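You operate a simulated robot arm through the tools that you are given. There is no shell and no other tool.

The job below is to be done with a simulated robot arm. You get a single attempt, and the scene is never put back.

JOB
Case in the white block with the case on the casing card.
Fine: hang the other block on the free fin first; block astride the wing, paste lever right over, case down over it.

It is judged by the outcome, as a careful person would: the job done as asked, and still so three seconds after it is handed in. It fails if anything else is knocked over, pushed out of place, dropped, spilled or broken.

ROBOT AND FRAMES
A 7-joint arm with a two-finger gripper, fixed in place. Base frame: the origin is on the floor under the middle of its stand, x ahead of it, y to its left, z up. Readings come in cm, rad, newtons and seconds.
With the tool pointing down near the work surface it reaches from about 34 to 72 cm from the base axis. Its first joint turns from -1.152 to 1.152 rad. Payload 2.45 kg.
The TCP is the grasp point between the finger pads, 2.6 cm short of the fingertips. In the tool frame z runs along the fingers and y along their closing line. The gripper opens to 9.6 cm; its body begins 6.9 cm behind the TCP.
Orientation is that of the tool frame in the base frame, as [roll, pitch, yaw] about the fixed x, y, z axes, in that order (R = Rz(yaw) Ry(pitch) Rx(roll)). With the fingers straight down and closing along the base's y, the tool's x points along the base's -x, its y along +y and its z along -z.

CONTROLS
- The arm moves only by the tool send_rows. Its argument "motion" is a list that holds one entry, the list of rows, each a list of 7 numbers: the shift along the base's x, y, z in units of 300 mm (1.0 is 300 mm), then the turn, a rotation vector about the base's x, y, z in units of 60 degrees (1.0 is 60 degrees), then the gripper command, from -1 (shut) to 1 (fully open), values between in proportion. In form: [[[dx, dy, dz, wx, wy, wz, claw], ...]]. A call has 1 to 20 rows; each row is the pose to reach, as a shift and turn from the pose commanded when the call began. A call with a number of a shift or a turn outside -1 to 1 is refused whole. A row lasts 0.2 s, in which the tool goes at most 5 cm and 0.15 rad; a call with a longer step from one row to the next is refused whole, and so is a gripper value outside its range. A pose out of reach is approached as far as the arm can. The call stops where the force on the tool passes 80 N (or 10 N more than at its start, if that is more) or the arm is blocked; 0.2 s more then pass. Each finger travels about 5 cm/s and halts on what it meets, pressing with about 38 N; the grip force reading is that of the motor and also rises with nothing between the fingers. The clock runs only during rows and for 0.2 s after the last one: add rows that repeat a pose to give the fingers time. It gives the time, the measured TCP pose, the force on the tool (base axes), the opening and the grip force at its end, in the units of the frame above (readings bear some noise), with the torque about the TCP (base axes, N m) and any sound that the robot's microphone picked up.
- Cameras (640 x 400 px; columns grow to the right, rows downward): "scene" is fixed at [18.34, -40.52, 143.55]; the picture's right is [0.60, -0.80, 0.00], its down [-0.35, -0.26, -0.90] and it looks along [0.72, 0.54, -0.44] (base axes); focal length 218 px, centre (320, 200). "wrist" rides on the gripper at [8.2, 0.3, -9.8] in the tool frame; the picture's right is [-0.04, 1.00, 0.00], its down [-0.73, -0.03, -0.68] and it looks along [-0.68, -0.03, 0.73] (tool axes); focal length 256 px, centre (320, 200). There is no depth. A picture from a camera that has moved, and an enlarged one, comes with that camera's place and axes in the base frame and with its lens.
- capture(camera): a new picture of that camera. The clock stands still meanwhile.
- close_up(camera, box): a new picture of the part [left, top, right, bottom] of that camera's present view, enlarged. The clock stands still meanwhile.
- finish_job(): hands the job in; it is judged then, once.

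Nothing tells you positions but the pictures and the camera data. Unless the task says otherwise, let go and move clear before handing in.

The tools are called after "Request:" by a JSON object that holds its "api" and its "payload". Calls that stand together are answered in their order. send_rows: Moves the arm, as the interface text tells. Its arguments: {"type":"object","properties":{"motion":{"type":"array","items":{"type":"array","items":{"type":"array","items":{"type":"number"}}}}},"required":["motion"]} The other tools are called the same way: capture (camera) takes a picture; close_up (camera, box) takes an enlarged picture of a part of a camera's view; finish_job () hands the job in.

At the start:

```text
clock: 0.0
tcp_pos: [36.3, -6.53, 138.35]
tcp_rot: [3.141, -0.001, 3.141]
wrist_force: [-0.1, -0.3, 0.4]
ft_torque: [0.02, -0.03, 0.0]
gripper_width: 9.62
finger_force: 0.1
```

scene: 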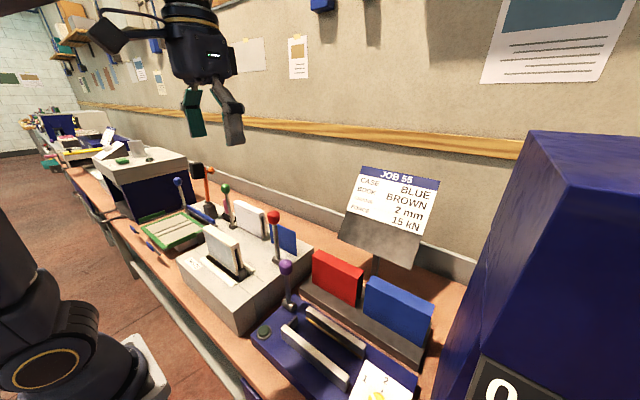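
wrist: 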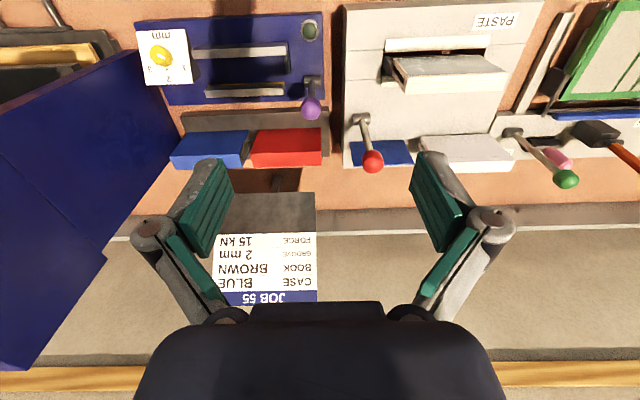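

I see a bookbinding casing-in bench: a grey paste machine with a white block on a wing, a blue and a white item, and levers with coloured knobs. There is also a rack with red and blue cases and a job card that says CASE: BLUE. I'll look closer before moving.

Request:
{"api": "close_up", "payload": {"camera": "scene", "box": [160, 150, 320, 250]}}

Request:
{"api": "close_up", "payload": {"camera": "scene", "box": [160, 200, 320, 340]}}

Request:
{"api": "close_up", "payload": {"camera": "scene", "box": [280, 150, 460, 280]}}

Request:
{"api": "close_up", "payload": {"camera": "scene", "box": [240, 240, 460, 400]}}

Request:
{"api": "close_up", "payload": {"camera": "wrist", "box": [320, 0, 640, 200]}}

Request:
{"api": "close_up", "payload": {"camera": "wrist", "box": [100, 0, 420, 200]}}

Request:
{"api": "close_up", "payload": {"camera": "wrist", "box": [180, 180, 360, 310]}}

```text
4.00 times, centred on (240, 200) of scene
camera zoom: at [18.34, -40.52, 143.55], right [0.6, -0.8, 0.0], down [-0.35, -0.26, -0.9], along [0.72, 0.54, -0.44], focal length 873 px, centre (640, 200)
```

zoom: 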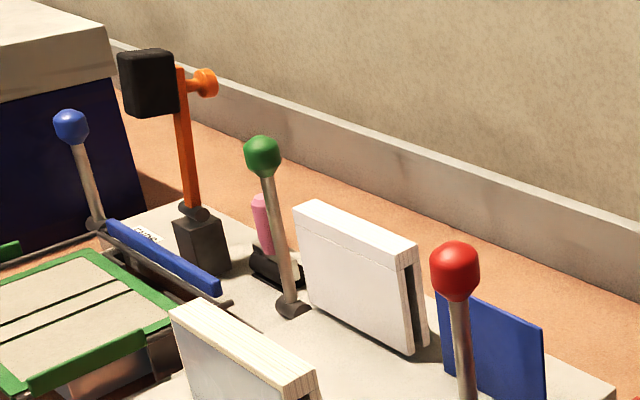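

```text
2.86 times, centred on (240, 270) of scene
camera zoom: at [18.34, -40.52, 143.55], right [0.6, -0.8, 0.0], down [-0.35, -0.26, -0.9], along [0.72, 0.54, -0.44], focal length 624 px, centre (549, 0)
```

zoom: 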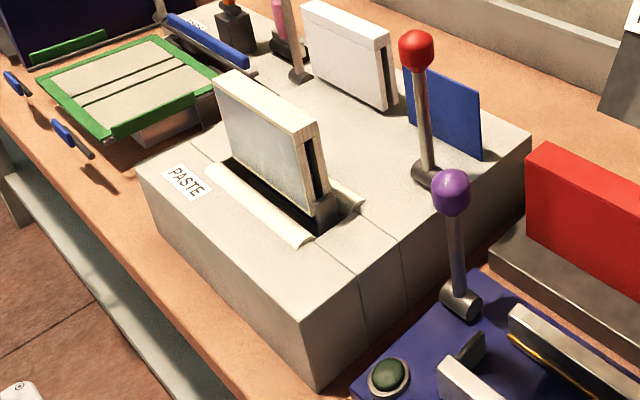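

```text
3.08 times, centred on (370, 215) of scene
camera zoom: at [18.34, -40.52, 143.55], right [0.6, -0.8, 0.0], down [-0.35, -0.26, -0.9], along [0.72, 0.54, -0.44], focal length 672 px, centre (166, 154)
```

zoom: 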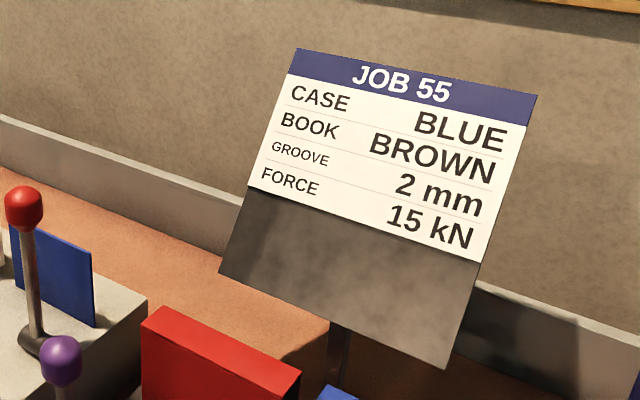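

```text
2.50 times, centred on (350, 320) of scene
camera zoom: at [18.34, -40.52, 143.55], right [0.6, -0.8, 0.0], down [-0.35, -0.26, -0.9], along [0.72, 0.54, -0.44], focal length 546 px, centre (245, -100)
```

zoom: 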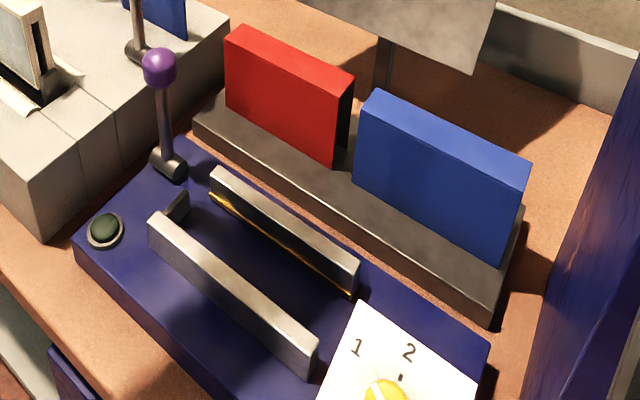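

```text
2.00 times, centred on (480, 100) of wrist
camera zoom: at [28.26, -6.02, 148.16], right [0.04, 1.0, 0.0], down [0.73, -0.03, 0.68], along [0.68, -0.03, -0.73], focal length 512 px, centre (0, 400)
```

zoom: 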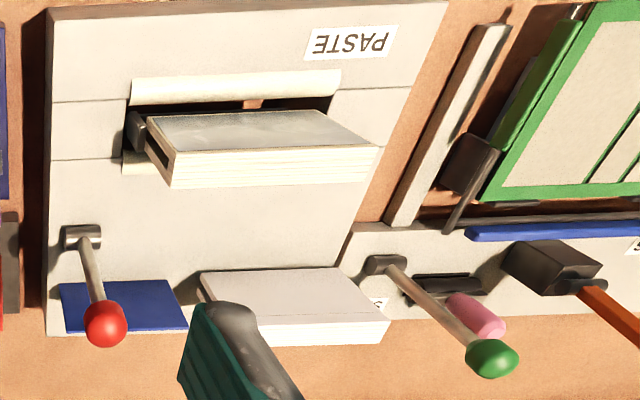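

```text
2.00 times, centred on (260, 100) of wrist
camera zoom: at [28.26, -6.02, 148.16], right [0.04, 1.0, 0.0], down [0.73, -0.03, 0.68], along [0.68, -0.03, -0.73], focal length 512 px, centre (440, 400)
```

zoom: 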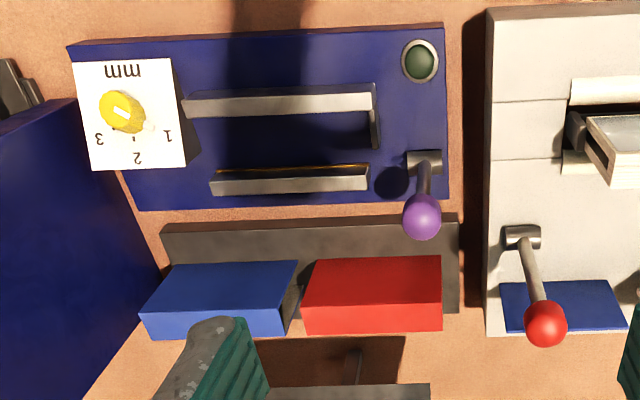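

```text
3.08 times, centred on (270, 245) of wrist
camera zoom: at [28.26, -6.02, 148.16], right [0.04, 1.0, 0.0], down [0.73, -0.03, 0.68], along [0.68, -0.03, -0.73], focal length 788 px, centre (474, 62)
```

zoom: 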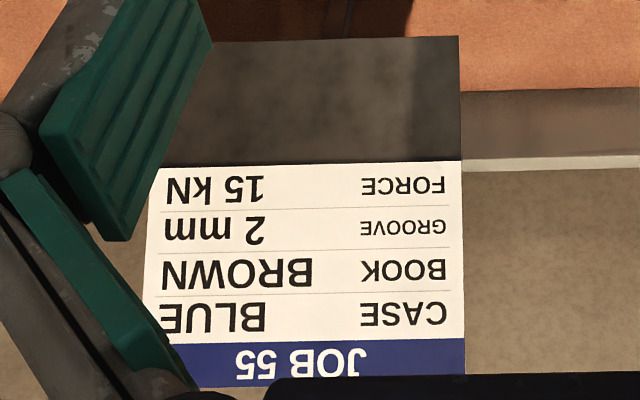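

The wing holds a block with tan page edges, and a whiter block hangs on a rear fin next to a thin blue plate, which may be the free fin. I'll zoom in further to tell the blocks, levers and labels apart.

Request:
{"api": "close_up", "payload": {"camera": "scene", "box": [195, 215, 259, 285]}}

Request:
{"api": "close_up", "payload": {"camera": "scene", "box": [215, 190, 315, 260]}}

Request:
{"api": "close_up", "payload": {"camera": "scene", "box": [165, 150, 245, 230]}}

Request:
{"api": "close_up", "payload": {"camera": "scene", "box": [0, 80, 160, 230]}}

Request:
{"api": "close_up", "payload": {"camera": "wrist", "box": [360, 30, 540, 190]}}

Request:
{"api": "close_up", "payload": {"camera": "scene", "box": [120, 180, 220, 260]}}

```text
5.71 times, centred on (227, 250) of scene
camera zoom: at [18.34, -40.52, 143.55], right [0.6, -0.8, 0.0], down [-0.35, -0.26, -0.9], along [0.72, 0.54, -0.44], focal length 1247 px, centre (851, -86)
```

zoom: 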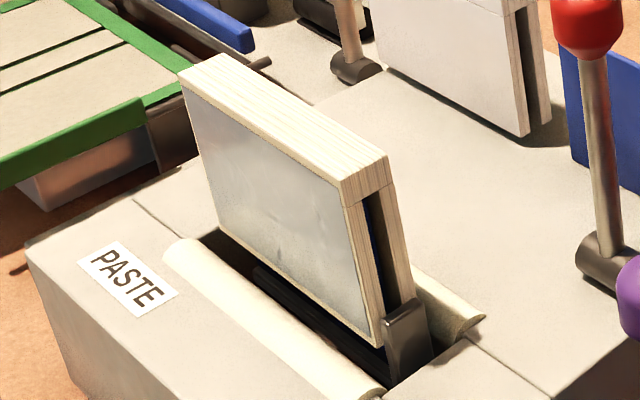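

```text
5.71 times, centred on (265, 225) of scene
camera zoom: at [18.34, -40.52, 143.55], right [0.6, -0.8, 0.0], down [-0.35, -0.26, -0.9], along [0.72, 0.54, -0.44], focal length 1247 px, centre (634, 57)
```

zoom: 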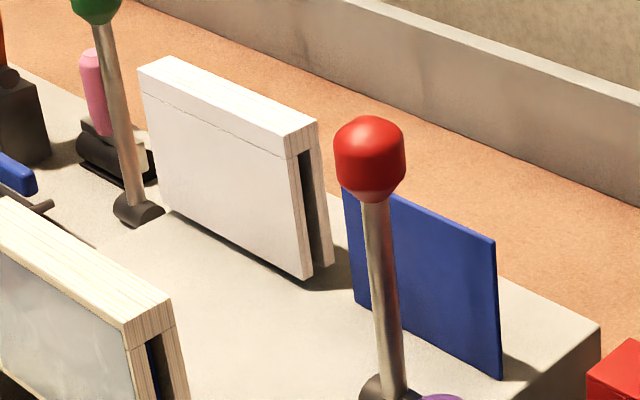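

```text
5.00 times, centred on (205, 190) of scene
camera zoom: at [18.34, -40.52, 143.55], right [0.6, -0.8, 0.0], down [-0.35, -0.26, -0.9], along [0.72, 0.54, -0.44], focal length 1092 px, centre (895, 250)
```

zoom: 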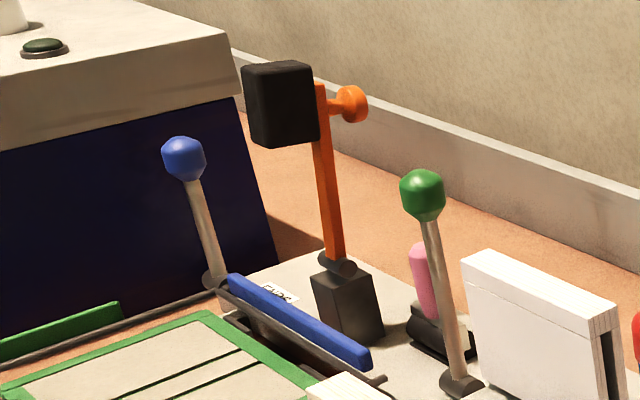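

```text
2.67 times, centred on (80, 155) of scene
camera zoom: at [18.34, -40.52, 143.55], right [0.6, -0.8, 0.0], down [-0.35, -0.26, -0.9], along [0.72, 0.54, -0.44], focal length 582 px, centre (960, 320)
```

zoom: 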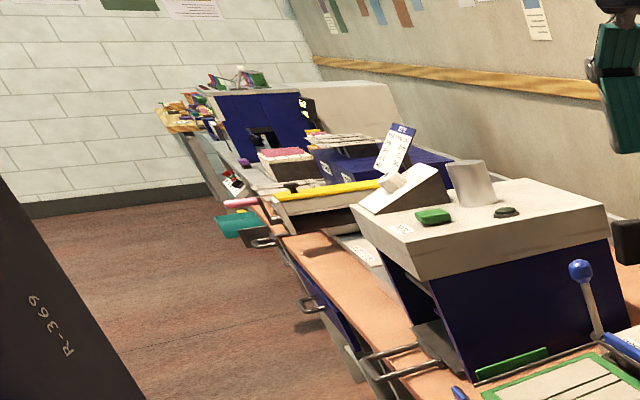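

```text
2.50 times, centred on (450, 110) of wrist
camera zoom: at [28.26, -6.02, 148.16], right [0.04, 1.0, 0.0], down [0.73, -0.03, 0.68], along [0.68, -0.03, -0.73], focal length 640 px, centre (-5, 425)
```

zoom: 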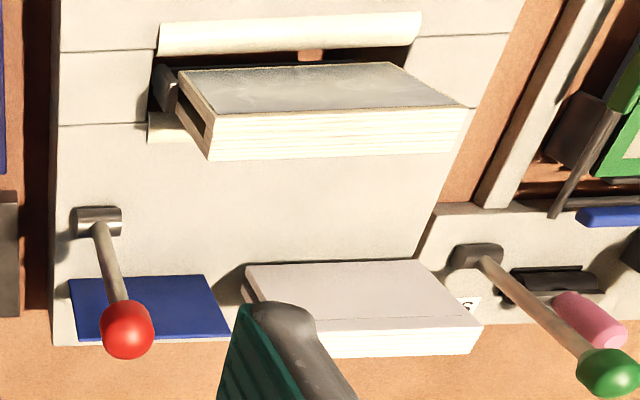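

```text
5.00 times, centred on (170, 220) of scene
camera zoom: at [18.34, -40.52, 143.55], right [0.6, -0.8, 0.0], down [-0.35, -0.26, -0.9], along [0.72, 0.54, -0.44], focal length 1092 px, centre (1070, 100)
```

zoom: 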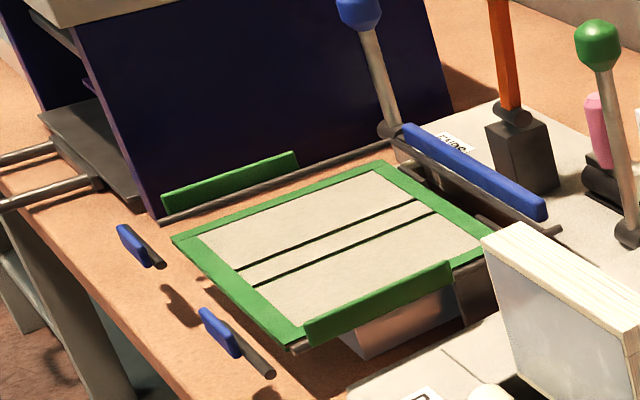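

The white block is the all-white one on the rear fin. The cream and grey block sits on the wing, and the thin blue plate is the free fin. The card calls for the BLUE case, and the red lever is on the PASTE machine. I'll move the wrist camera over the machine to measure positions more accurately.

Request:
{"api": "send_rows", "payload": {"motion": [[[0, 0.15, -0.03, 0, 0, 0, 1], [0, 0.3, -0.06, 0, 0, 0, 1], [0, 0.45, -0.1, 0, 0, 0, 1], [0, 0.6, -0.13, 0, 0, 0, 1], [0, 0.6, -0.13, 0, 0, 0, 1]]]}}

Request:
{"api": "capture", "payload": {"camera": "wrist"}}

Request:
{"api": "capture", "payload": {"camera": "scene"}}

```text
clock: 1.2
tcp_pos: [36.22, 11.54, 134.31]
tcp_rot: [-3.141, 0.001, -3.141]
wrist_force: [-0.9, 0.7, 0.1]
ft_torque: [-0.05, 0.02, -0.01]
gripper_width: 9.59
finger_force: 0.1
```

```text
taken
camera wrist: at [28.2, 12.07, 144.16], right [0.04, 1.0, 0.0], down [0.73, -0.03, 0.68], along [0.68, -0.03, -0.73], focal length 256 px, centre (320, 200)
```

wrist: 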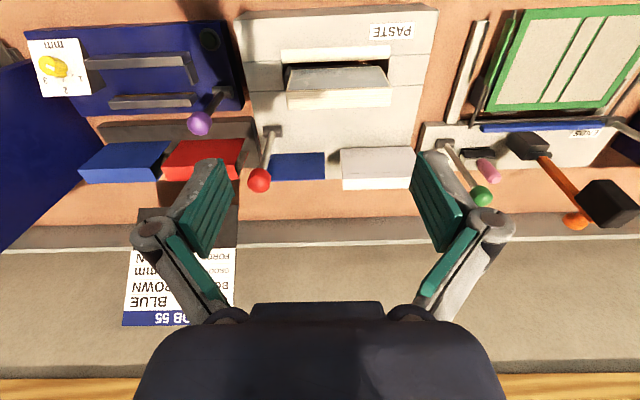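

```text
taken
```

scene: 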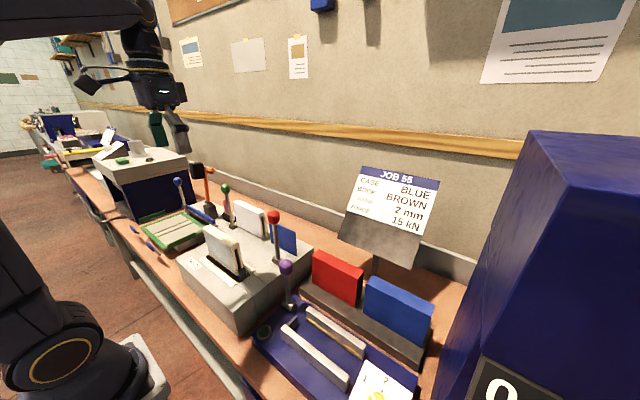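

I'm now above the paste machine, which is in full view. I'll enlarge parts of this view to measure positions.

Request:
{"api": "close_up", "payload": {"camera": "wrist", "box": [220, 0, 440, 200]}}

Request:
{"api": "close_up", "payload": {"camera": "wrist", "box": [240, 100, 340, 200]}}

Request:
{"api": "close_up", "payload": {"camera": "wrist", "box": [270, 30, 430, 130]}}

Request:
{"api": "close_up", "payload": {"camera": "wrist", "box": [70, 100, 250, 200]}}

Request:
{"api": "close_up", "payload": {"camera": "wrist", "box": [420, 100, 580, 220]}}

```text
2.00 times, centred on (330, 100) of wrist
camera zoom: at [28.2, 12.07, 144.16], right [0.04, 1.0, 0.0], down [0.73, -0.03, 0.68], along [0.68, -0.03, -0.73], focal length 512 px, centre (300, 400)
```

zoom: 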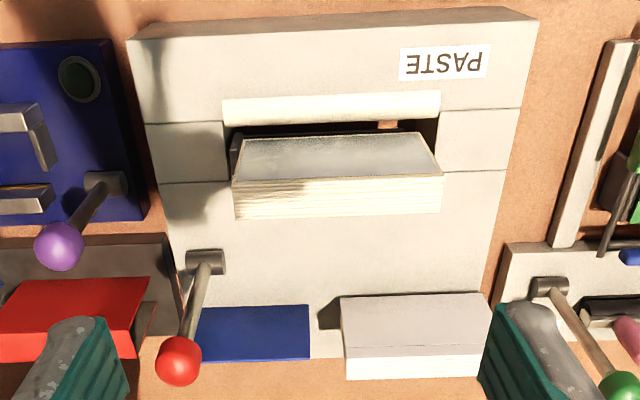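

```text
4.00 times, centred on (290, 150) of wrist
camera zoom: at [28.2, 12.07, 144.16], right [0.04, 1.0, 0.0], down [0.73, -0.03, 0.68], along [0.68, -0.03, -0.73], focal length 1024 px, centre (440, 400)
```

zoom: 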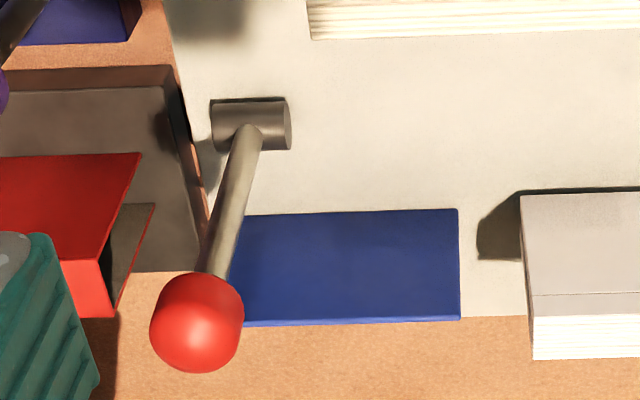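

```text
4.00 times, centred on (350, 80) of wrist
camera zoom: at [28.2, 12.07, 144.16], right [0.04, 1.0, 0.0], down [0.73, -0.03, 0.68], along [0.68, -0.03, -0.73], focal length 1024 px, centre (200, 680)
```

zoom: 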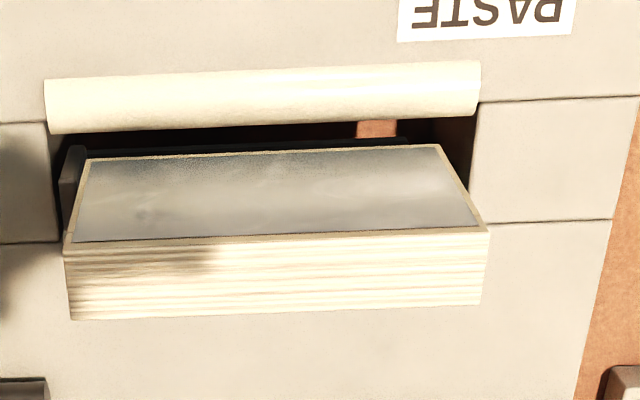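

```text
3.56 times, centred on (160, 150) of wrist
camera zoom: at [28.2, 12.07, 144.16], right [0.04, 1.0, 0.0], down [0.73, -0.03, 0.68], along [0.68, -0.03, -0.73], focal length 910 px, centre (889, 378)
```

zoom: 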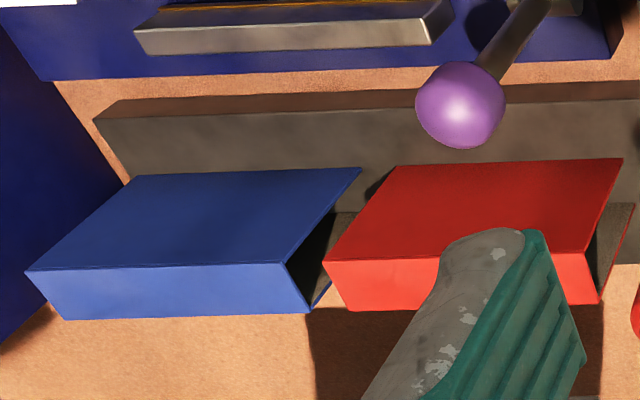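

```text
3.33 times, centred on (500, 160) of wrist
camera zoom: at [28.2, 12.07, 144.16], right [0.04, 1.0, 0.0], down [0.73, -0.03, 0.68], along [0.68, -0.03, -0.73], focal length 853 px, centre (-280, 333)
```

zoom: 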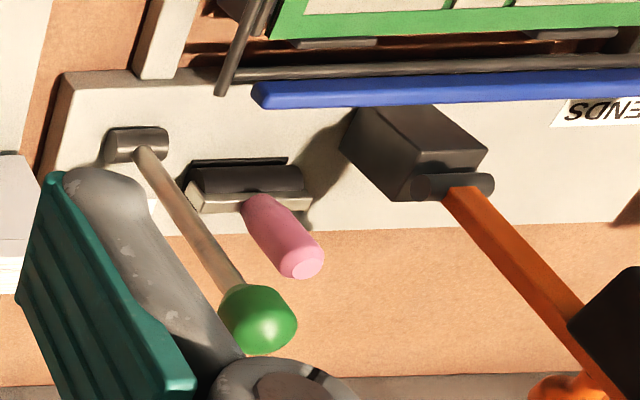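

The paste machine top is at roughly z 95 and the wing block's top at about z 106.5. The red lever stands about upright at x 53, y 1.6. Next I'll turn the tool by -90° so the fingers close along x, and look at the machine from its +y side.

Request:
{"api": "send_rows", "payload": {"motion": [[[0.03, 0.09, 0, 0, 0, -0.125, 1], [0.06, 0.18, 0, 0, 0, -0.25, 1], [0.09, 0.27, 0, 0, 0, -0.375, 1], [0.12, 0.36, 0, 0, 0, -0.5, 1], [0.15, 0.45, 0, 0, 0, -0.625, 1], [0.18, 0.54, 0, 0, 0, -0.75, 1], [0.21, 0.63, 0, 0, 0, -0.875, 1], [0.25, 0.72, 0, 0, 0, -1, 1]]]}}

Request:
{"api": "send_rows", "payload": {"motion": [[[0, 0, 0, 0, 0, -0.125, 1], [0, 0, 0, 0, 0, -0.25, 1], [0, 0, 0, 0, 0, -0.375, 1], [0, 0, 0, 0, 0, -0.5, 1], [0, 0, 0, 0, 0, -0.5, 1]]]}}

Request:
{"api": "capture", "payload": {"camera": "wrist"}}

Request:
{"api": "capture", "payload": {"camera": "scene"}}

```text
clock: 3.0
tcp_pos: [41.16, 29.13, 134.55]
tcp_rot: [3.14, 0.0, 2.227]
wrist_force: [0.2, 0.6, 0.7]
ft_torque: [-0.01, 0.01, 0.0]
gripper_width: 9.61
finger_force: 0.1
out of reach, approached as far as the arm can: row 7, 8
```

```text
clock: 4.2
tcp_pos: [41.21, 29.0, 134.62]
tcp_rot: [3.139, 0.0, 1.701]
wrist_force: [0.2, 0.0, 0.4]
ft_torque: [0.0, -0.01, 0.01]
gripper_width: 9.62
finger_force: 0.2
```

```text
taken
camera wrist: at [40.63, 37.31, 144.45], right [1.0, 0.09, 0.0], down [0.06, -0.73, 0.68], along [0.06, -0.68, -0.73], focal length 256 px, centre (320, 200)
```

wrist: 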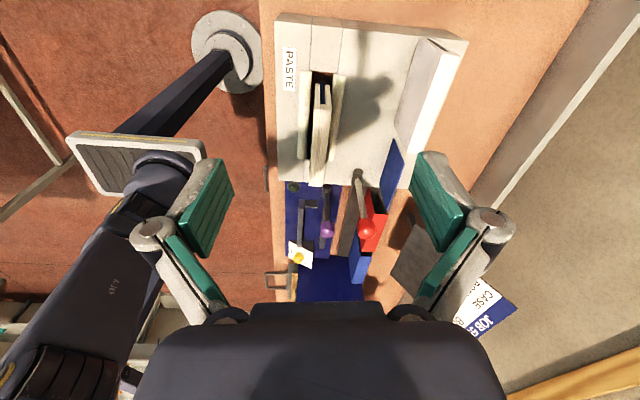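

```text
taken
```

scene: 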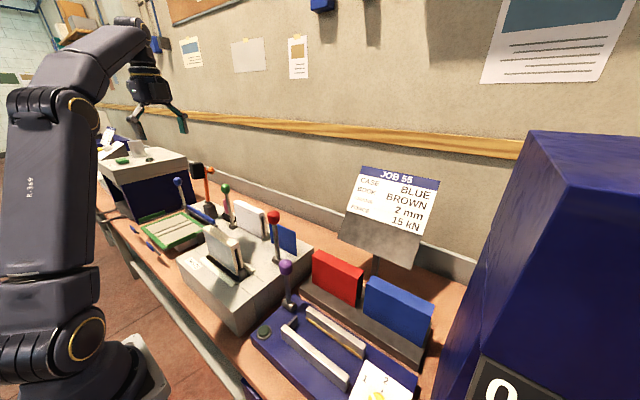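

The tool is now turned to yaw 1.70, and the camera looks toward -y along the machine. I'll correct the yaw to exactly π/2, then enlarge this view.

Request:
{"api": "send_rows", "payload": {"motion": [[[0, 0, 0, 0, 0, -0.124, 1], [0, 0, 0, 0, 0, -0.124, 1]]]}}

Request:
{"api": "close_up", "payload": {"camera": "wrist", "box": [260, 0, 480, 200]}}

Request:
{"api": "close_up", "payload": {"camera": "wrist", "box": [280, 170, 420, 300]}}

Request:
{"api": "close_up", "payload": {"camera": "wrist", "box": [280, 60, 360, 190]}}

```text
clock: 4.8
tcp_pos: [41.29, 29.02, 134.59]
tcp_rot: [3.139, -0.002, 1.571]
wrist_force: [-0.2, -0.2, 0.4]
ft_torque: [0.03, 0.0, 0.0]
gripper_width: 9.6
finger_force: 0.1
```

```text
2.00 times, centred on (370, 100) of wrist
camera zoom: at [41.68, 37.34, 144.45], right [1.0, -0.04, 0.0], down [-0.03, -0.73, 0.68], along [-0.02, -0.68, -0.73], focal length 512 px, centre (220, 400)
```

zoom: 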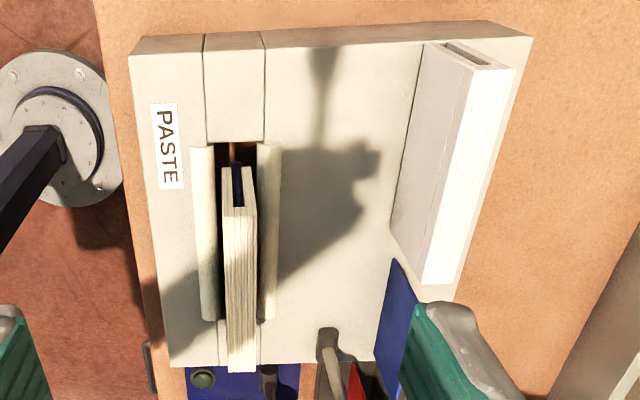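

```text
3.08 times, centred on (350, 235) of wrist
camera zoom: at [41.68, 37.34, 144.45], right [1.0, -0.04, 0.0], down [-0.03, -0.73, 0.68], along [-0.02, -0.68, -0.73], focal length 788 px, centre (228, 92)
```

zoom: 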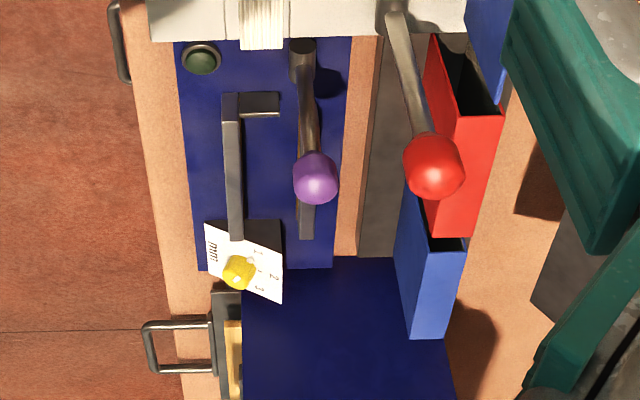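

```text
3.08 times, centred on (320, 125) of wrist
camera zoom: at [41.68, 37.34, 144.45], right [1.0, -0.04, 0.0], down [-0.03, -0.73, 0.68], along [-0.02, -0.68, -0.73], focal length 788 px, centre (320, 431)
```

zoom: 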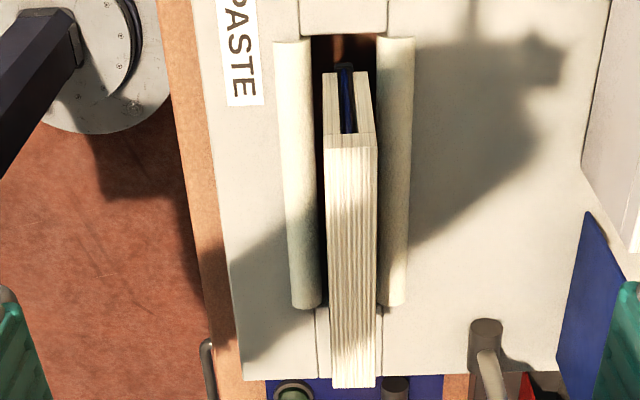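

Current estimates:

| Item | x (cm) | y (cm) | top z (cm) |
|---|---|---|---|
| Wing block | ≈42.7 | 6.6–21.9 | ≈107 |
| White block | ≈58.8 | 14.8–30.1 | 107 |
| Free blue fin | ≈58.5 | 0–11.8 | ≈105.5 |

I'll move above the wing block, offset toward its +y half, and look again.

Request:
{"api": "send_rows", "payload": {"motion": [[[0.01, -0.08, -0.1, 0, 0, 0, 1], [0.02, -0.16, -0.2, 0, 0, 0, 1], [0.03, -0.24, -0.3, 0, 0, 0, 1], [0.04, -0.32, -0.4, 0, 0, 0, 1], [0.05, -0.392, -0.487, 0, 0, 0, 1], [0.05, -0.392, -0.487, 0, 0, 0, 1]]]}}

Request:
{"api": "capture", "payload": {"camera": "wrist"}}

Request:
{"api": "capture", "payload": {"camera": "scene"}}

```text
clock: 6.2
tcp_pos: [42.79, 17.18, 120.0]
tcp_rot: [3.14, -0.001, 1.572]
wrist_force: [-0.4, 0.0, 0.7]
ft_torque: [-0.02, 0.02, -0.01]
gripper_width: 9.61
finger_force: 0.0
```

```text
taken
camera wrist: at [43.2, 25.47, 129.86], right [1.0, -0.04, 0.0], down [-0.03, -0.73, 0.68], along [-0.02, -0.68, -0.73], focal length 256 px, centre (320, 200)
```

wrist: 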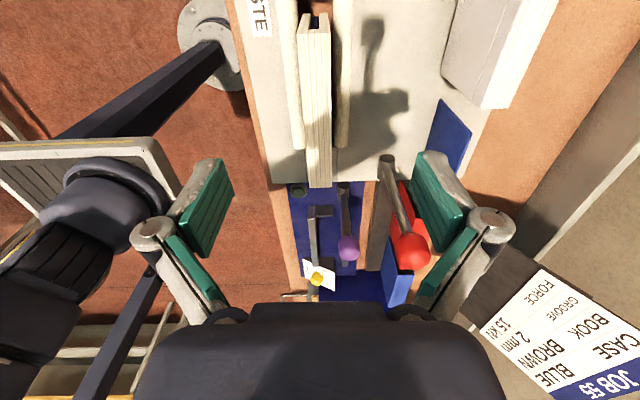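

```text
taken
```

scene: 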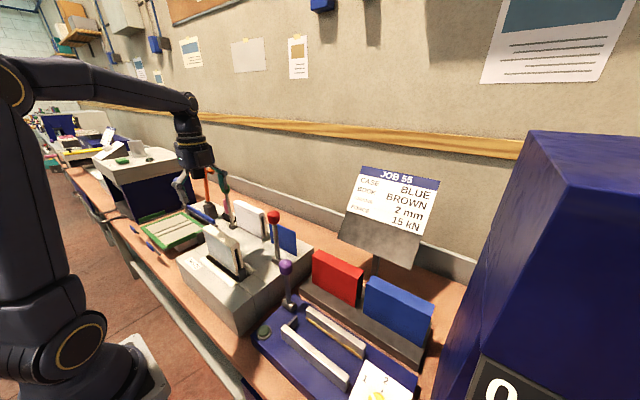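

I'm hovering over the wing block at (42.8, 17.2, 120). I'll zoom in for a more accurate position of the wing block, fin and white block.

Request:
{"api": "close_up", "payload": {"camera": "wrist", "box": [270, 0, 370, 200]}}

Request:
{"api": "close_up", "payload": {"camera": "wrist", "box": [380, 0, 560, 170]}}

Request:
{"api": "close_up", "payload": {"camera": "wrist", "box": [270, 150, 450, 310]}}

```text
2.00 times, centred on (320, 100) of wrist
camera zoom: at [43.2, 25.47, 129.86], right [1.0, -0.04, 0.0], down [-0.03, -0.73, 0.68], along [-0.02, -0.68, -0.73], focal length 512 px, centre (320, 400)
```

zoom: 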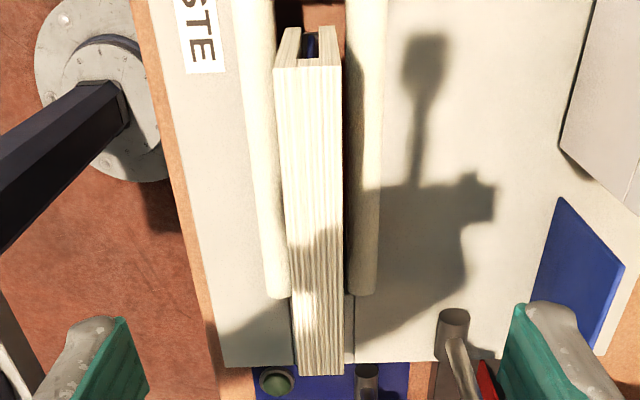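

```text
2.35 times, centred on (470, 85) of wrist
camera zoom: at [43.2, 25.47, 129.86], right [1.0, -0.04, 0.0], down [-0.03, -0.73, 0.68], along [-0.02, -0.68, -0.73], focal length 602 px, centre (-33, 471)
```

zoom: 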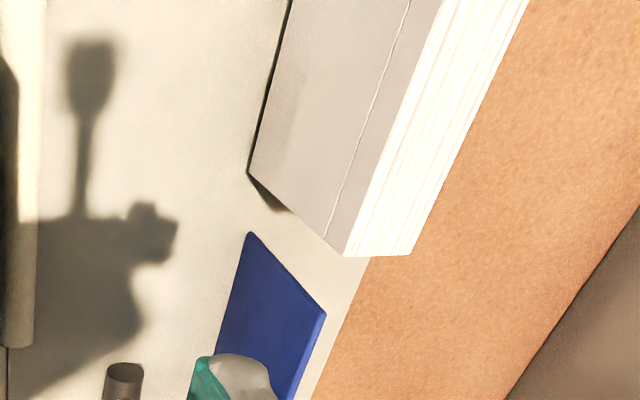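

```text
2.50 times, centred on (360, 230) of wrist
camera zoom: at [43.2, 25.47, 129.86], right [1.0, -0.04, 0.0], down [-0.03, -0.73, 0.68], along [-0.02, -0.68, -0.73], focal length 640 px, centre (220, 125)
```

zoom: 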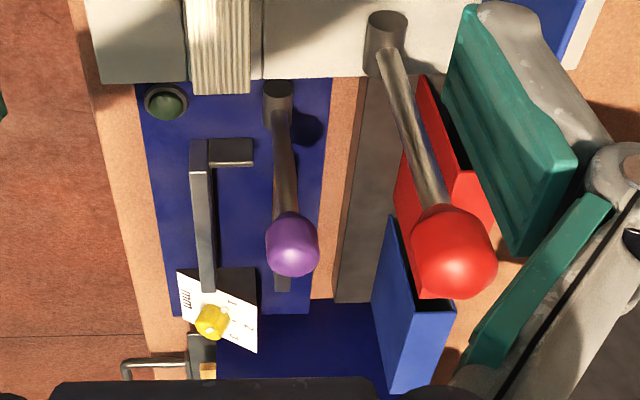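

The wing block's centre is at about x 42.55, y 13.8. The fin's centre is near x 58.6 and the white block's near x 58.65. I'll descend onto the wing block about 3 cm off-centre toward +y and close the fingers.

Request:
{"api": "send_rows", "payload": {"motion": [[[-0.008, -0.013, -0.1, 0, 0, 0, 1], [-0.008, -0.013, -0.2, 0, 0, 0, 1], [-0.008, -0.013, -0.3, 0, 0, 0, 1], [-0.008, -0.013, -0.4, 0, 0, 0, 1], [-0.008, -0.013, -0.48, 0, 0, 0, 1], [-0.008, -0.013, -0.55, 0, 0, 0, 1], [-0.008, -0.013, -0.55, 0, 0, 0, 1]]]}}

Request:
{"api": "capture", "payload": {"camera": "wrist"}}

Request:
{"api": "close_up", "payload": {"camera": "scene", "box": [170, 150, 310, 290]}}

```text
clock: 7.8
tcp_pos: [42.49, 16.9, 103.42]
tcp_rot: [3.139, 0.0, 1.573]
wrist_force: [0.2, -0.4, 0.2]
ft_torque: [0.02, 0.01, -0.01]
gripper_width: 9.6
finger_force: 0.0
```

```text
taken
camera wrist: at [42.93, 25.17, 113.35], right [1.0, -0.04, 0.0], down [-0.03, -0.73, 0.68], along [-0.02, -0.68, -0.73], focal length 256 px, centre (320, 200)
```

wrist: 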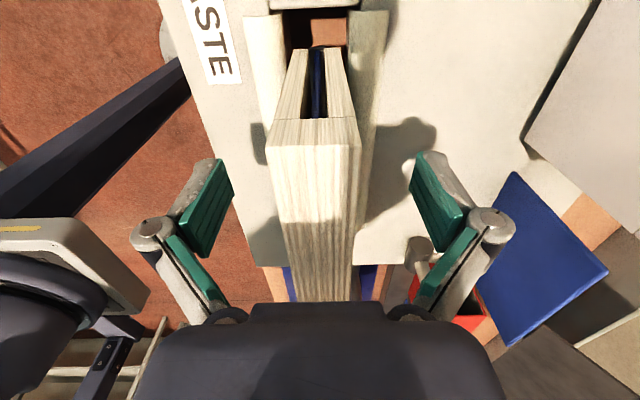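

```text
2.86 times, centred on (240, 220) of scene
camera zoom: at [18.34, -40.52, 143.55], right [0.6, -0.8, 0.0], down [-0.35, -0.26, -0.9], along [0.72, 0.54, -0.44], focal length 624 px, centre (549, 143)
```

zoom: 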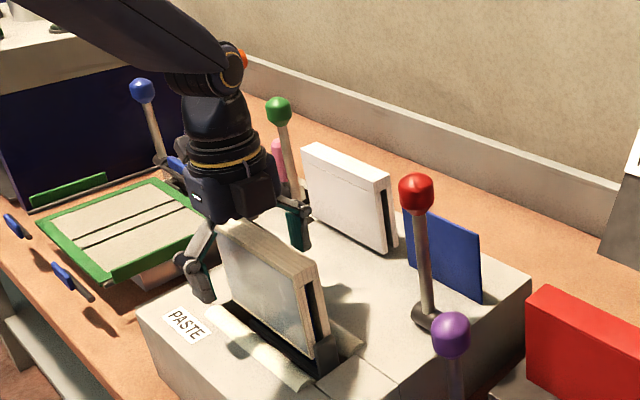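

The fingers are either side of the wing block. Before closing I'll check the slot and wing geometry close up.

Request:
{"api": "close_up", "payload": {"camera": "wrist", "box": [240, 0, 400, 130]}}

Request:
{"api": "close_up", "payload": {"camera": "wrist", "box": [460, 150, 620, 350]}}

```text
3.08 times, centred on (320, 65) of wrist
camera zoom: at [42.93, 25.17, 113.35], right [1.0, -0.04, 0.0], down [-0.03, -0.73, 0.68], along [-0.02, -0.68, -0.73], focal length 788 px, centre (320, 615)
```

zoom: 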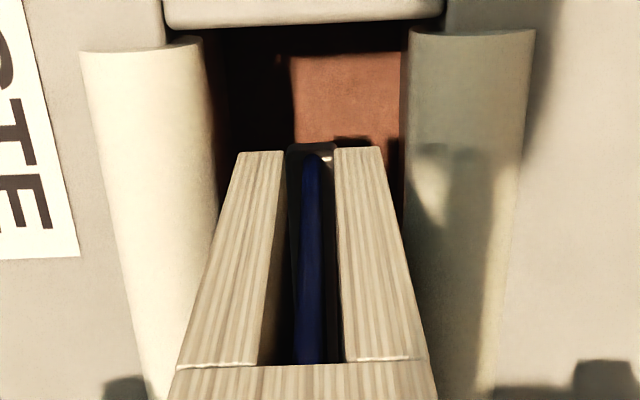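

```text
2.00 times, centred on (540, 250) of wrist
camera zoom: at [42.93, 25.17, 113.35], right [1.0, -0.04, 0.0], down [-0.03, -0.73, 0.68], along [-0.02, -0.68, -0.73], focal length 512 px, centre (-120, 100)
```

zoom: 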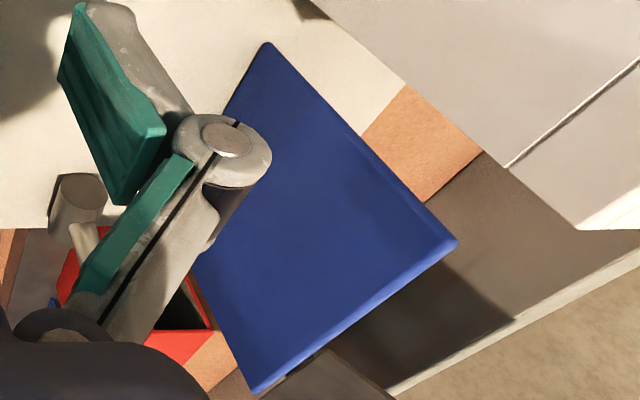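

The slot is about 0.9 cm wide and the wing about 0.4 cm thick, leaving roughly ±2.5 mm clearance. I'll close the gripper on the wing block now.

Request:
{"api": "send_rows", "payload": {"motion": [[[0, 0, 0, 0, 0, 0, 0], [0, 0, 0, 0, 0, 0, -0.3], [0, 0, 0, 0, 0, 0, -1], [0, 0, 0, 0, 0, 0, -1], [0, 0, 0, 0, 0, 0, -1], [0, 0, 0, 0, 0, 0, -1], [0, 0, 0, 0, 0, 0, -1]]]}}

Request:
{"api": "capture", "payload": {"camera": "wrist"}}

```text
clock: 9.4
tcp_pos: [42.59, 16.88, 103.65]
tcp_rot: [3.141, 0.0, 1.572]
wrist_force: [0.4, -0.6, -0.3]
ft_torque: [0.01, -0.01, -0.07]
gripper_width: 2.56
finger_force: 38.0
```

```text
taken
camera wrist: at [42.93, 25.17, 113.39], right [1.0, -0.04, 0.0], down [-0.03, -0.73, 0.68], along [-0.02, -0.68, -0.73], focal length 256 px, centre (320, 200)
```

wrist: 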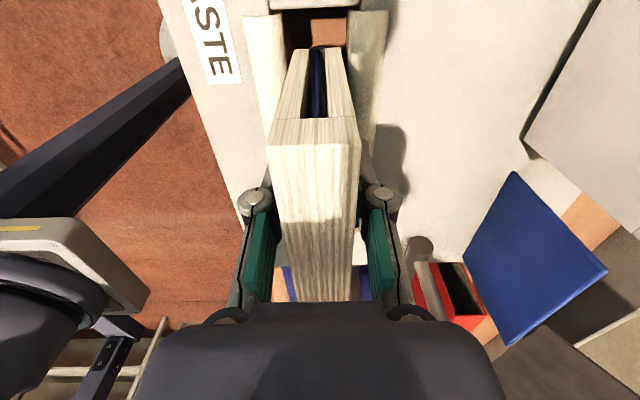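

It's gripped at a 2.56 cm opening. I'll lift it straight up to about z 119, watching the weight.

Request:
{"api": "send_rows", "payload": {"motion": [[[0, 0, 0.02, 0, 0, 0, -1], [0, 0, 0.05, 0, 0, 0, -1], [0, 0, 0.1, 0, 0, 0, -1], [0, 0, 0.16, 0, 0, 0, -1], [0, 0, 0.22, 0, 0, 0, -1], [0, 0, 0.28, 0, 0, 0, -1], [0, 0, 0.34, 0, 0, 0, -1], [0, 0, 0.4, 0, 0, 0, -1], [0, 0, 0.46, 0, 0, 0, -1], [0, 0, 0.51, 0, 0, 0, -1], [0, 0, 0.51, 0, 0, 0, -1]]]}}

Request:
{"api": "capture", "payload": {"camera": "wrist"}}

Request:
{"api": "close_up", "payload": {"camera": "scene", "box": [170, 130, 310, 290]}}

```text
clock: 11.8
tcp_pos: [42.44, 16.8, 118.82]
tcp_rot: [3.14, 0.0, 1.572]
wrist_force: [0.3, -0.2, -2.7]
ft_torque: [0.1, 0.02, 0.0]
gripper_width: 2.55
finger_force: 38.3
```

```text
taken
camera wrist: at [42.97, 25.19, 128.68], right [1.0, -0.04, 0.0], down [-0.03, -0.73, 0.68], along [-0.02, -0.68, -0.73], focal length 256 px, centre (320, 200)
```

wrist: 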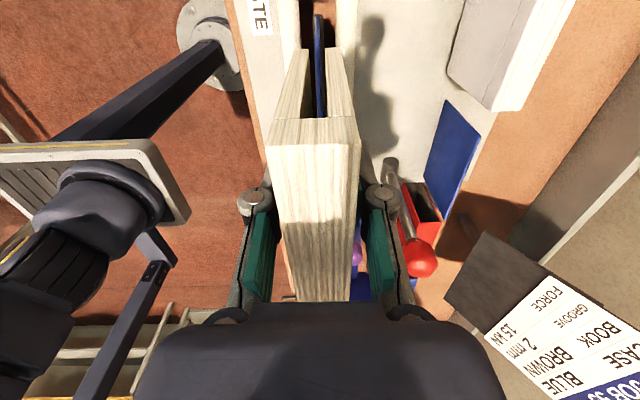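

```text
2.50 times, centred on (240, 210) of scene
camera zoom: at [18.34, -40.52, 143.55], right [0.6, -0.8, 0.0], down [-0.35, -0.26, -0.9], along [0.72, 0.54, -0.44], focal length 546 px, centre (520, 175)
```

zoom: 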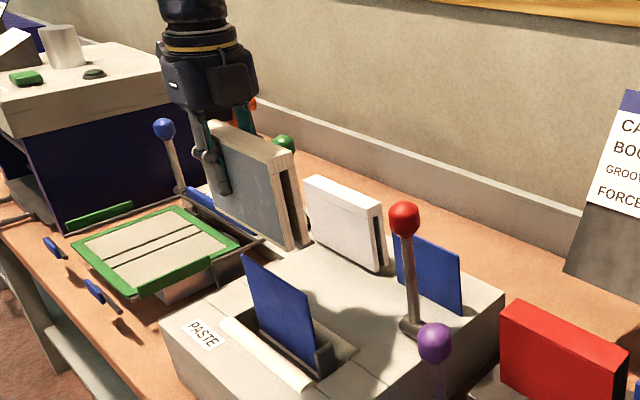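

The block is off the wing and weighs about 0.3 kg. I'll carry it in +x over the white block with clearance, then in -y to sit above the free fin.

Request:
{"api": "send_rows", "payload": {"motion": [[[0.04, 0, 0, 0, 0, 0, -1], [0.12, 0, 0, 0, 0, 0, -1], [0.2, 0, 0, 0, 0, 0, -1], [0.28, 0, 0, 0, 0, 0, -1], [0.36, 0, 0, 0, 0, 0, -1], [0.44, 0, 0, 0, 0, 0, -1], [0.51, 0, 0, 0, 0, 0, -1], [0.54, 0, 0, 0, 0, 0, -1], [0.54, -0.07, 0, 0, 0, 0, -1], [0.54, -0.14, 0, 0, 0, 0, -1], [0.54, -0.21, 0, 0, 0, 0, -1], [0.54, -0.26, 0, 0, 0, 0, -1], [0.54, -0.277, 0, 0, 0, 0, -1], [0.54, -0.277, 0, 0, 0, 0, -1]]]}}

Request:
{"api": "capture", "payload": {"camera": "wrist"}}

Request:
{"api": "close_up", "payload": {"camera": "wrist", "box": [240, 0, 400, 130]}}

Request:
{"api": "close_up", "payload": {"camera": "scene", "box": [190, 130, 330, 290]}}

```text
clock: 14.8
tcp_pos: [58.74, 8.67, 118.82]
tcp_rot: [3.14, 0.0, 1.573]
wrist_force: [-0.1, 0.8, -2.4]
ft_torque: [0.1, -0.02, 0.0]
gripper_width: 2.54
finger_force: 38.4
```

```text
taken
camera wrist: at [59.13, 16.86, 128.7], right [1.0, -0.04, 0.0], down [-0.03, -0.73, 0.68], along [-0.02, -0.68, -0.73], focal length 256 px, centre (320, 200)
```

wrist: 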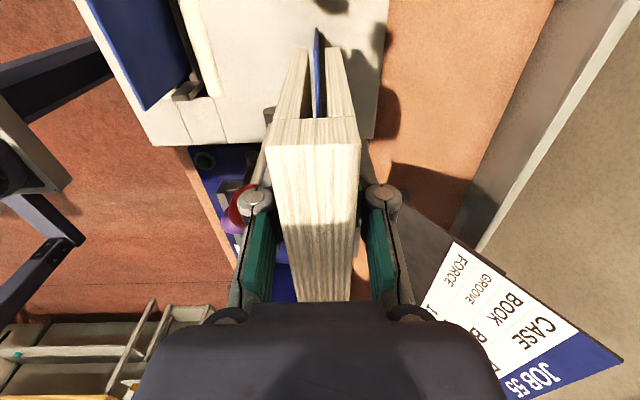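

```text
3.08 times, centred on (320, 65) of wrist
camera zoom: at [59.13, 16.86, 128.7], right [1.0, -0.04, 0.0], down [-0.03, -0.73, 0.68], along [-0.02, -0.68, -0.73], focal length 788 px, centre (320, 615)
```

zoom: 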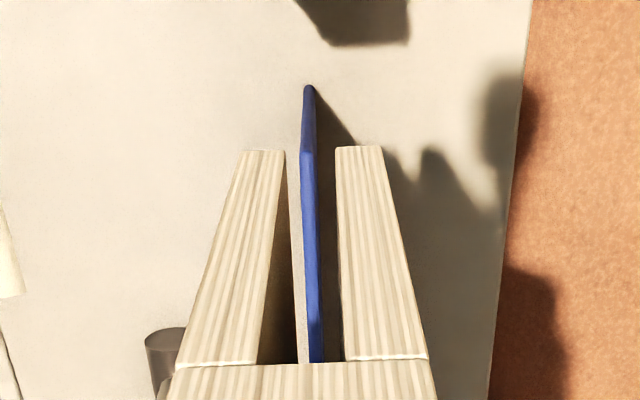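

```text
2.50 times, centred on (260, 210) of scene
camera zoom: at [18.34, -40.52, 143.54], right [0.6, -0.8, 0.0], down [-0.35, -0.26, -0.9], along [0.72, 0.54, -0.44], focal length 546 px, centre (470, 175)
```

zoom: 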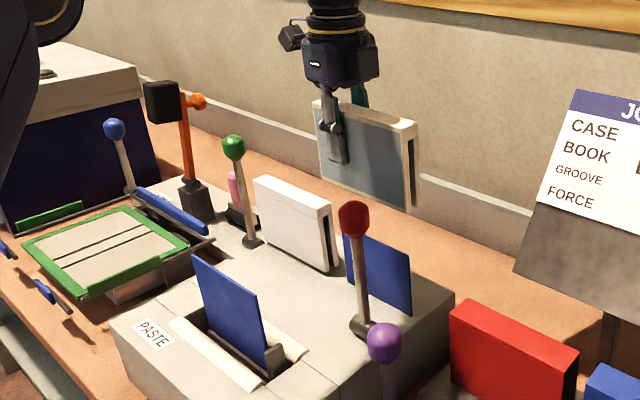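

The fin measures x ≈ 58.61 and the block's slot centre x ≈ 58.80. I'll shift -0.2 cm and descend to just above the fin, then check.

Request:
{"api": "send_rows", "payload": {"motion": [[[-0.0063, 0, -0.04, 0, 0, 0, -1], [-0.0063, 0, -0.09, 0, 0, 0, -1], [-0.0063, 0, -0.13, 0, 0, 0, -1], [-0.0063, 0, -0.16, 0, 0, 0, -1], [-0.0063, 0, -0.17, 0, 0, 0, -1], [-0.0063, 0, -0.17, 0, 0, 0, -1]]]}}

Request:
{"api": "close_up", "payload": {"camera": "wrist", "box": [260, 20, 380, 130]}}

Request:
{"api": "close_up", "payload": {"camera": "scene", "box": [220, 150, 320, 260]}}

```text
clock: 16.2
tcp_pos: [58.54, 8.49, 113.77]
tcp_rot: [3.14, 0.0, 1.573]
wrist_force: [-0.3, -0.6, -2.7]
ft_torque: [0.1, 0.01, 0.01]
gripper_width: 2.54
finger_force: 37.9
```

```text
3.64 times, centred on (320, 75) of wrist
camera zoom: at [58.96, 16.85, 123.53], right [1.0, -0.04, 0.0], down [-0.03, -0.73, 0.68], along [-0.02, -0.68, -0.73], focal length 931 px, centre (320, 654)
```

zoom: 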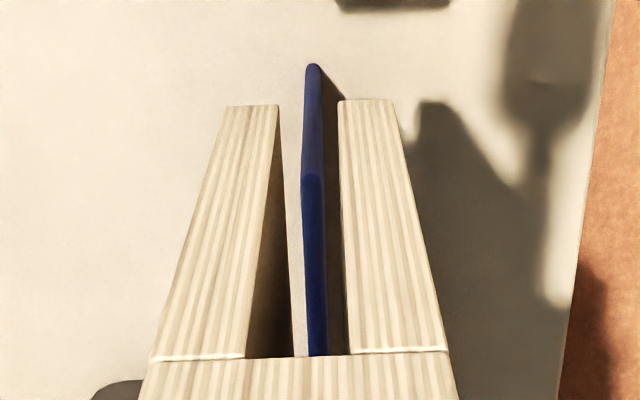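

```text
3.64 times, centred on (270, 205) of scene
camera zoom: at [18.34, -40.52, 143.54], right [0.6, -0.8, 0.0], down [-0.35, -0.26, -0.9], along [0.72, 0.54, -0.44], focal length 794 px, centre (502, 182)
```

zoom: 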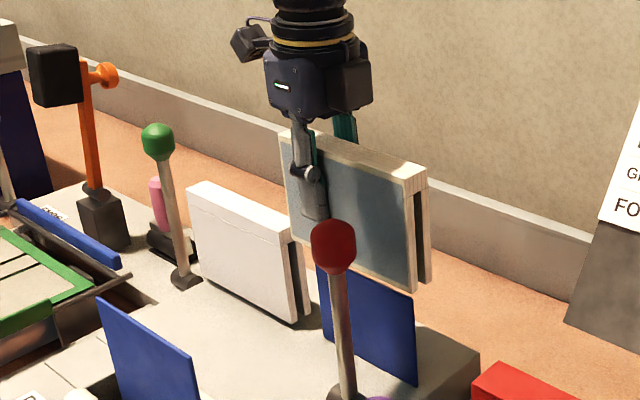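

The slot centre (58.63) and fin (58.59) now line up within a millimetre. I'll descend onto the fin.

Request:
{"api": "send_rows", "payload": {"motion": [[[0, 0, -0.03, 0, 0, 0, -1], [0, 0, -0.06, 0, 0, 0, -1], [0, 0, -0.1, 0, 0, 0, -1], [0, 0, -0.14, 0, 0, 0, -1], [0, 0, -0.18, 0, 0, 0, -1], [0, 0, -0.22, 0, 0, 0, -1], [0, 0, -0.26, 0, 0, 0, -1], [0, 0, -0.3, 0, 0, 0, -1], [0, 0, -0.31, 0, 0, 0, -1]]]}}

Request:
{"api": "capture", "payload": {"camera": "wrist"}}

Request:
{"api": "close_up", "payload": {"camera": "scene", "box": [220, 150, 320, 260]}}

```text
clock: 18.2
tcp_pos: [58.53, 8.6, 104.44]
tcp_rot: [3.14, 0.0, 1.573]
wrist_force: [0.1, -0.8, -2.3]
ft_torque: [0.1, -0.01, 0.0]
gripper_width: 2.56
finger_force: 38.3
```

```text
taken
camera wrist: at [59.01, 16.92, 114.26], right [1.0, -0.04, 0.0], down [-0.03, -0.73, 0.68], along [-0.02, -0.68, -0.73], focal length 256 px, centre (320, 200)
```

wrist: 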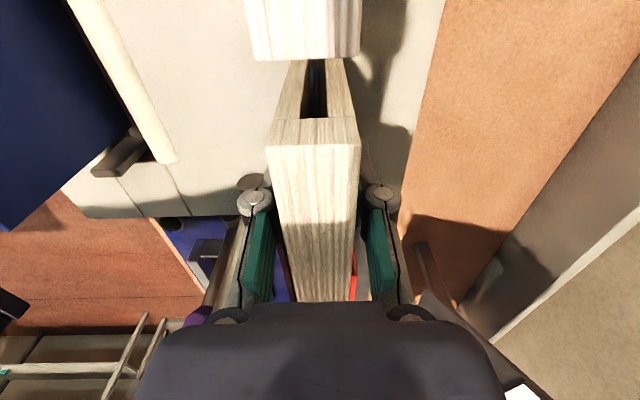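

```text
3.64 times, centred on (270, 205) of scene
camera zoom: at [18.34, -40.52, 143.54], right [0.6, -0.8, 0.0], down [-0.35, -0.26, -0.9], along [0.72, 0.54, -0.44], focal length 794 px, centre (502, 182)
```

zoom: 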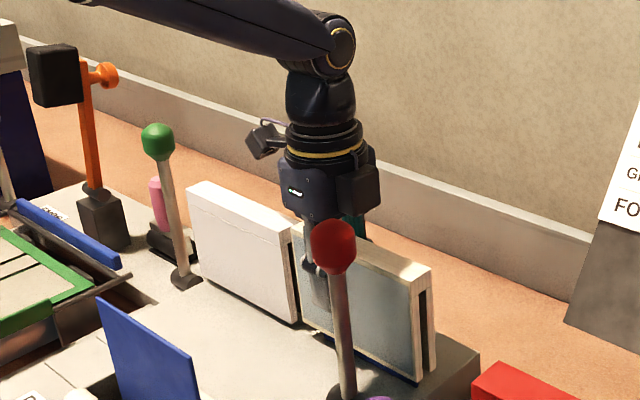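

The fin is inside the slot with no contact forces. I'll lower in small steps until it seats.

Request:
{"api": "send_rows", "payload": {"motion": [[[0, 0, -0.008, 0, 0, 0, -1], [0, 0, -0.016, 0, 0, 0, -1], [0, 0, -0.024, 0, 0, 0, -1], [0, 0, -0.024, 0, 0, 0, -1]]]}}

Request:
{"api": "close_up", "payload": {"camera": "scene", "box": [250, 190, 320, 260]}}

```text
clock: 19.2
tcp_pos: [58.57, 8.62, 103.66]
tcp_rot: [3.141, 0.0, 1.574]
wrist_force: [0.1, -0.1, -3.9]
ft_torque: [0.1, 0.06, 0.0]
gripper_width: 2.54
finger_force: 38.2
```

```text
5.71 times, centred on (285, 225) of scene
camera zoom: at [18.34, -40.52, 143.54], right [0.6, -0.8, 0.0], down [-0.35, -0.26, -0.9], along [0.72, 0.54, -0.44], focal length 1247 px, centre (520, 57)
```

zoom: 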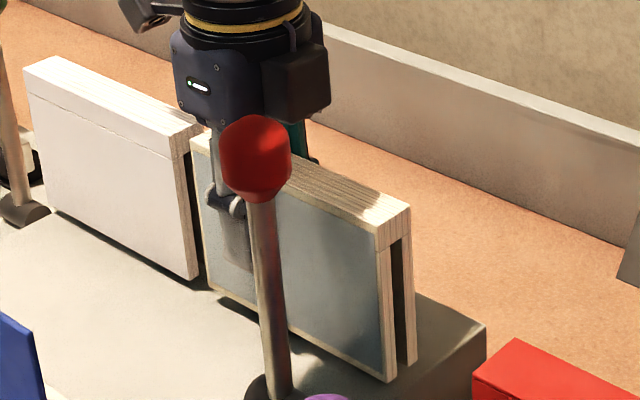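

Not seated yet: the tool still carries the weight. I'll continue in millimetre steps.

Request:
{"api": "send_rows", "payload": {"motion": [[[0, 0, -0.004, 0, 0, 0, -1], [0, 0, -0.008, 0, 0, 0, -1], [0, 0, -0.012, 0, 0, 0, -1], [0, 0, -0.012, 0, 0, 0, -1]]]}}

```text
clock: 20.2
tcp_pos: [58.47, 8.66, 103.48]
tcp_rot: [3.138, 0.001, 1.572]
wrist_force: [-0.4, 0.7, -0.3]
ft_torque: [-0.15, 0.02, -0.02]
gripper_width: 2.53
finger_force: 38.2
```

The weight is off the tool, so the block is resting on the fin. I'll open the fingers to about 5.5 cm.

Request:
{"api": "send_rows", "payload": {"motion": [[[0, 0, 0, 0, 0, 0, -0.4], [0, 0, 0, 0, 0, 0, -0.2], [0, 0, 0, 0, 0, 0, 0.0], [0, 0, 0, 0, 0, 0, 0.15], [0, 0, 0, 0, 0, 0, 0.15], [0, 0, 0, 0, 0, 0, 0.15]]]}}

Request:
{"api": "capture", "payload": {"camera": "wrist"}}

Request:
{"api": "close_up", "payload": {"camera": "scene", "box": [220, 180, 320, 260]}}

```text
clock: 21.6
tcp_pos: [58.55, 8.49, 103.34]
tcp_rot: [3.139, -0.001, 1.573]
wrist_force: [0.4, -0.1, -0.7]
ft_torque: [0.01, -0.01, 0.05]
gripper_width: 5.53
finger_force: 0.0
```

```text
taken
camera wrist: at [58.98, 16.87, 113.19], right [1.0, -0.04, 0.0], down [-0.03, -0.73, 0.68], along [-0.02, -0.68, -0.73], focal length 256 px, centre (320, 200)
```

wrist: 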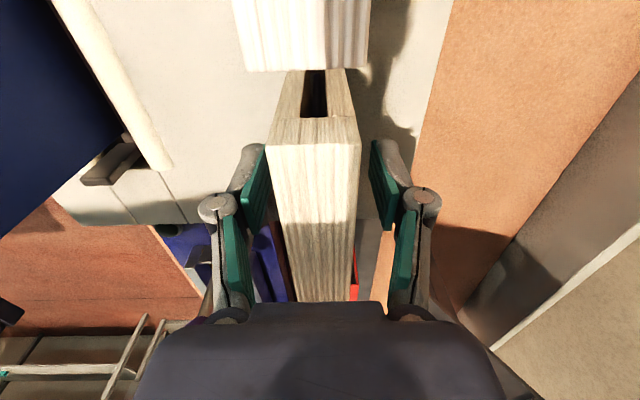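

```text
5.00 times, centred on (270, 220) of scene
camera zoom: at [18.34, -40.52, 143.55], right [0.6, -0.8, 0.0], down [-0.35, -0.26, -0.9], along [0.72, 0.54, -0.44], focal length 1092 px, centre (570, 100)
```

zoom: 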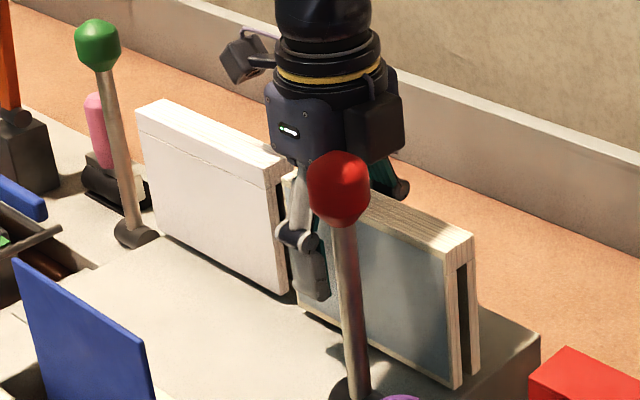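

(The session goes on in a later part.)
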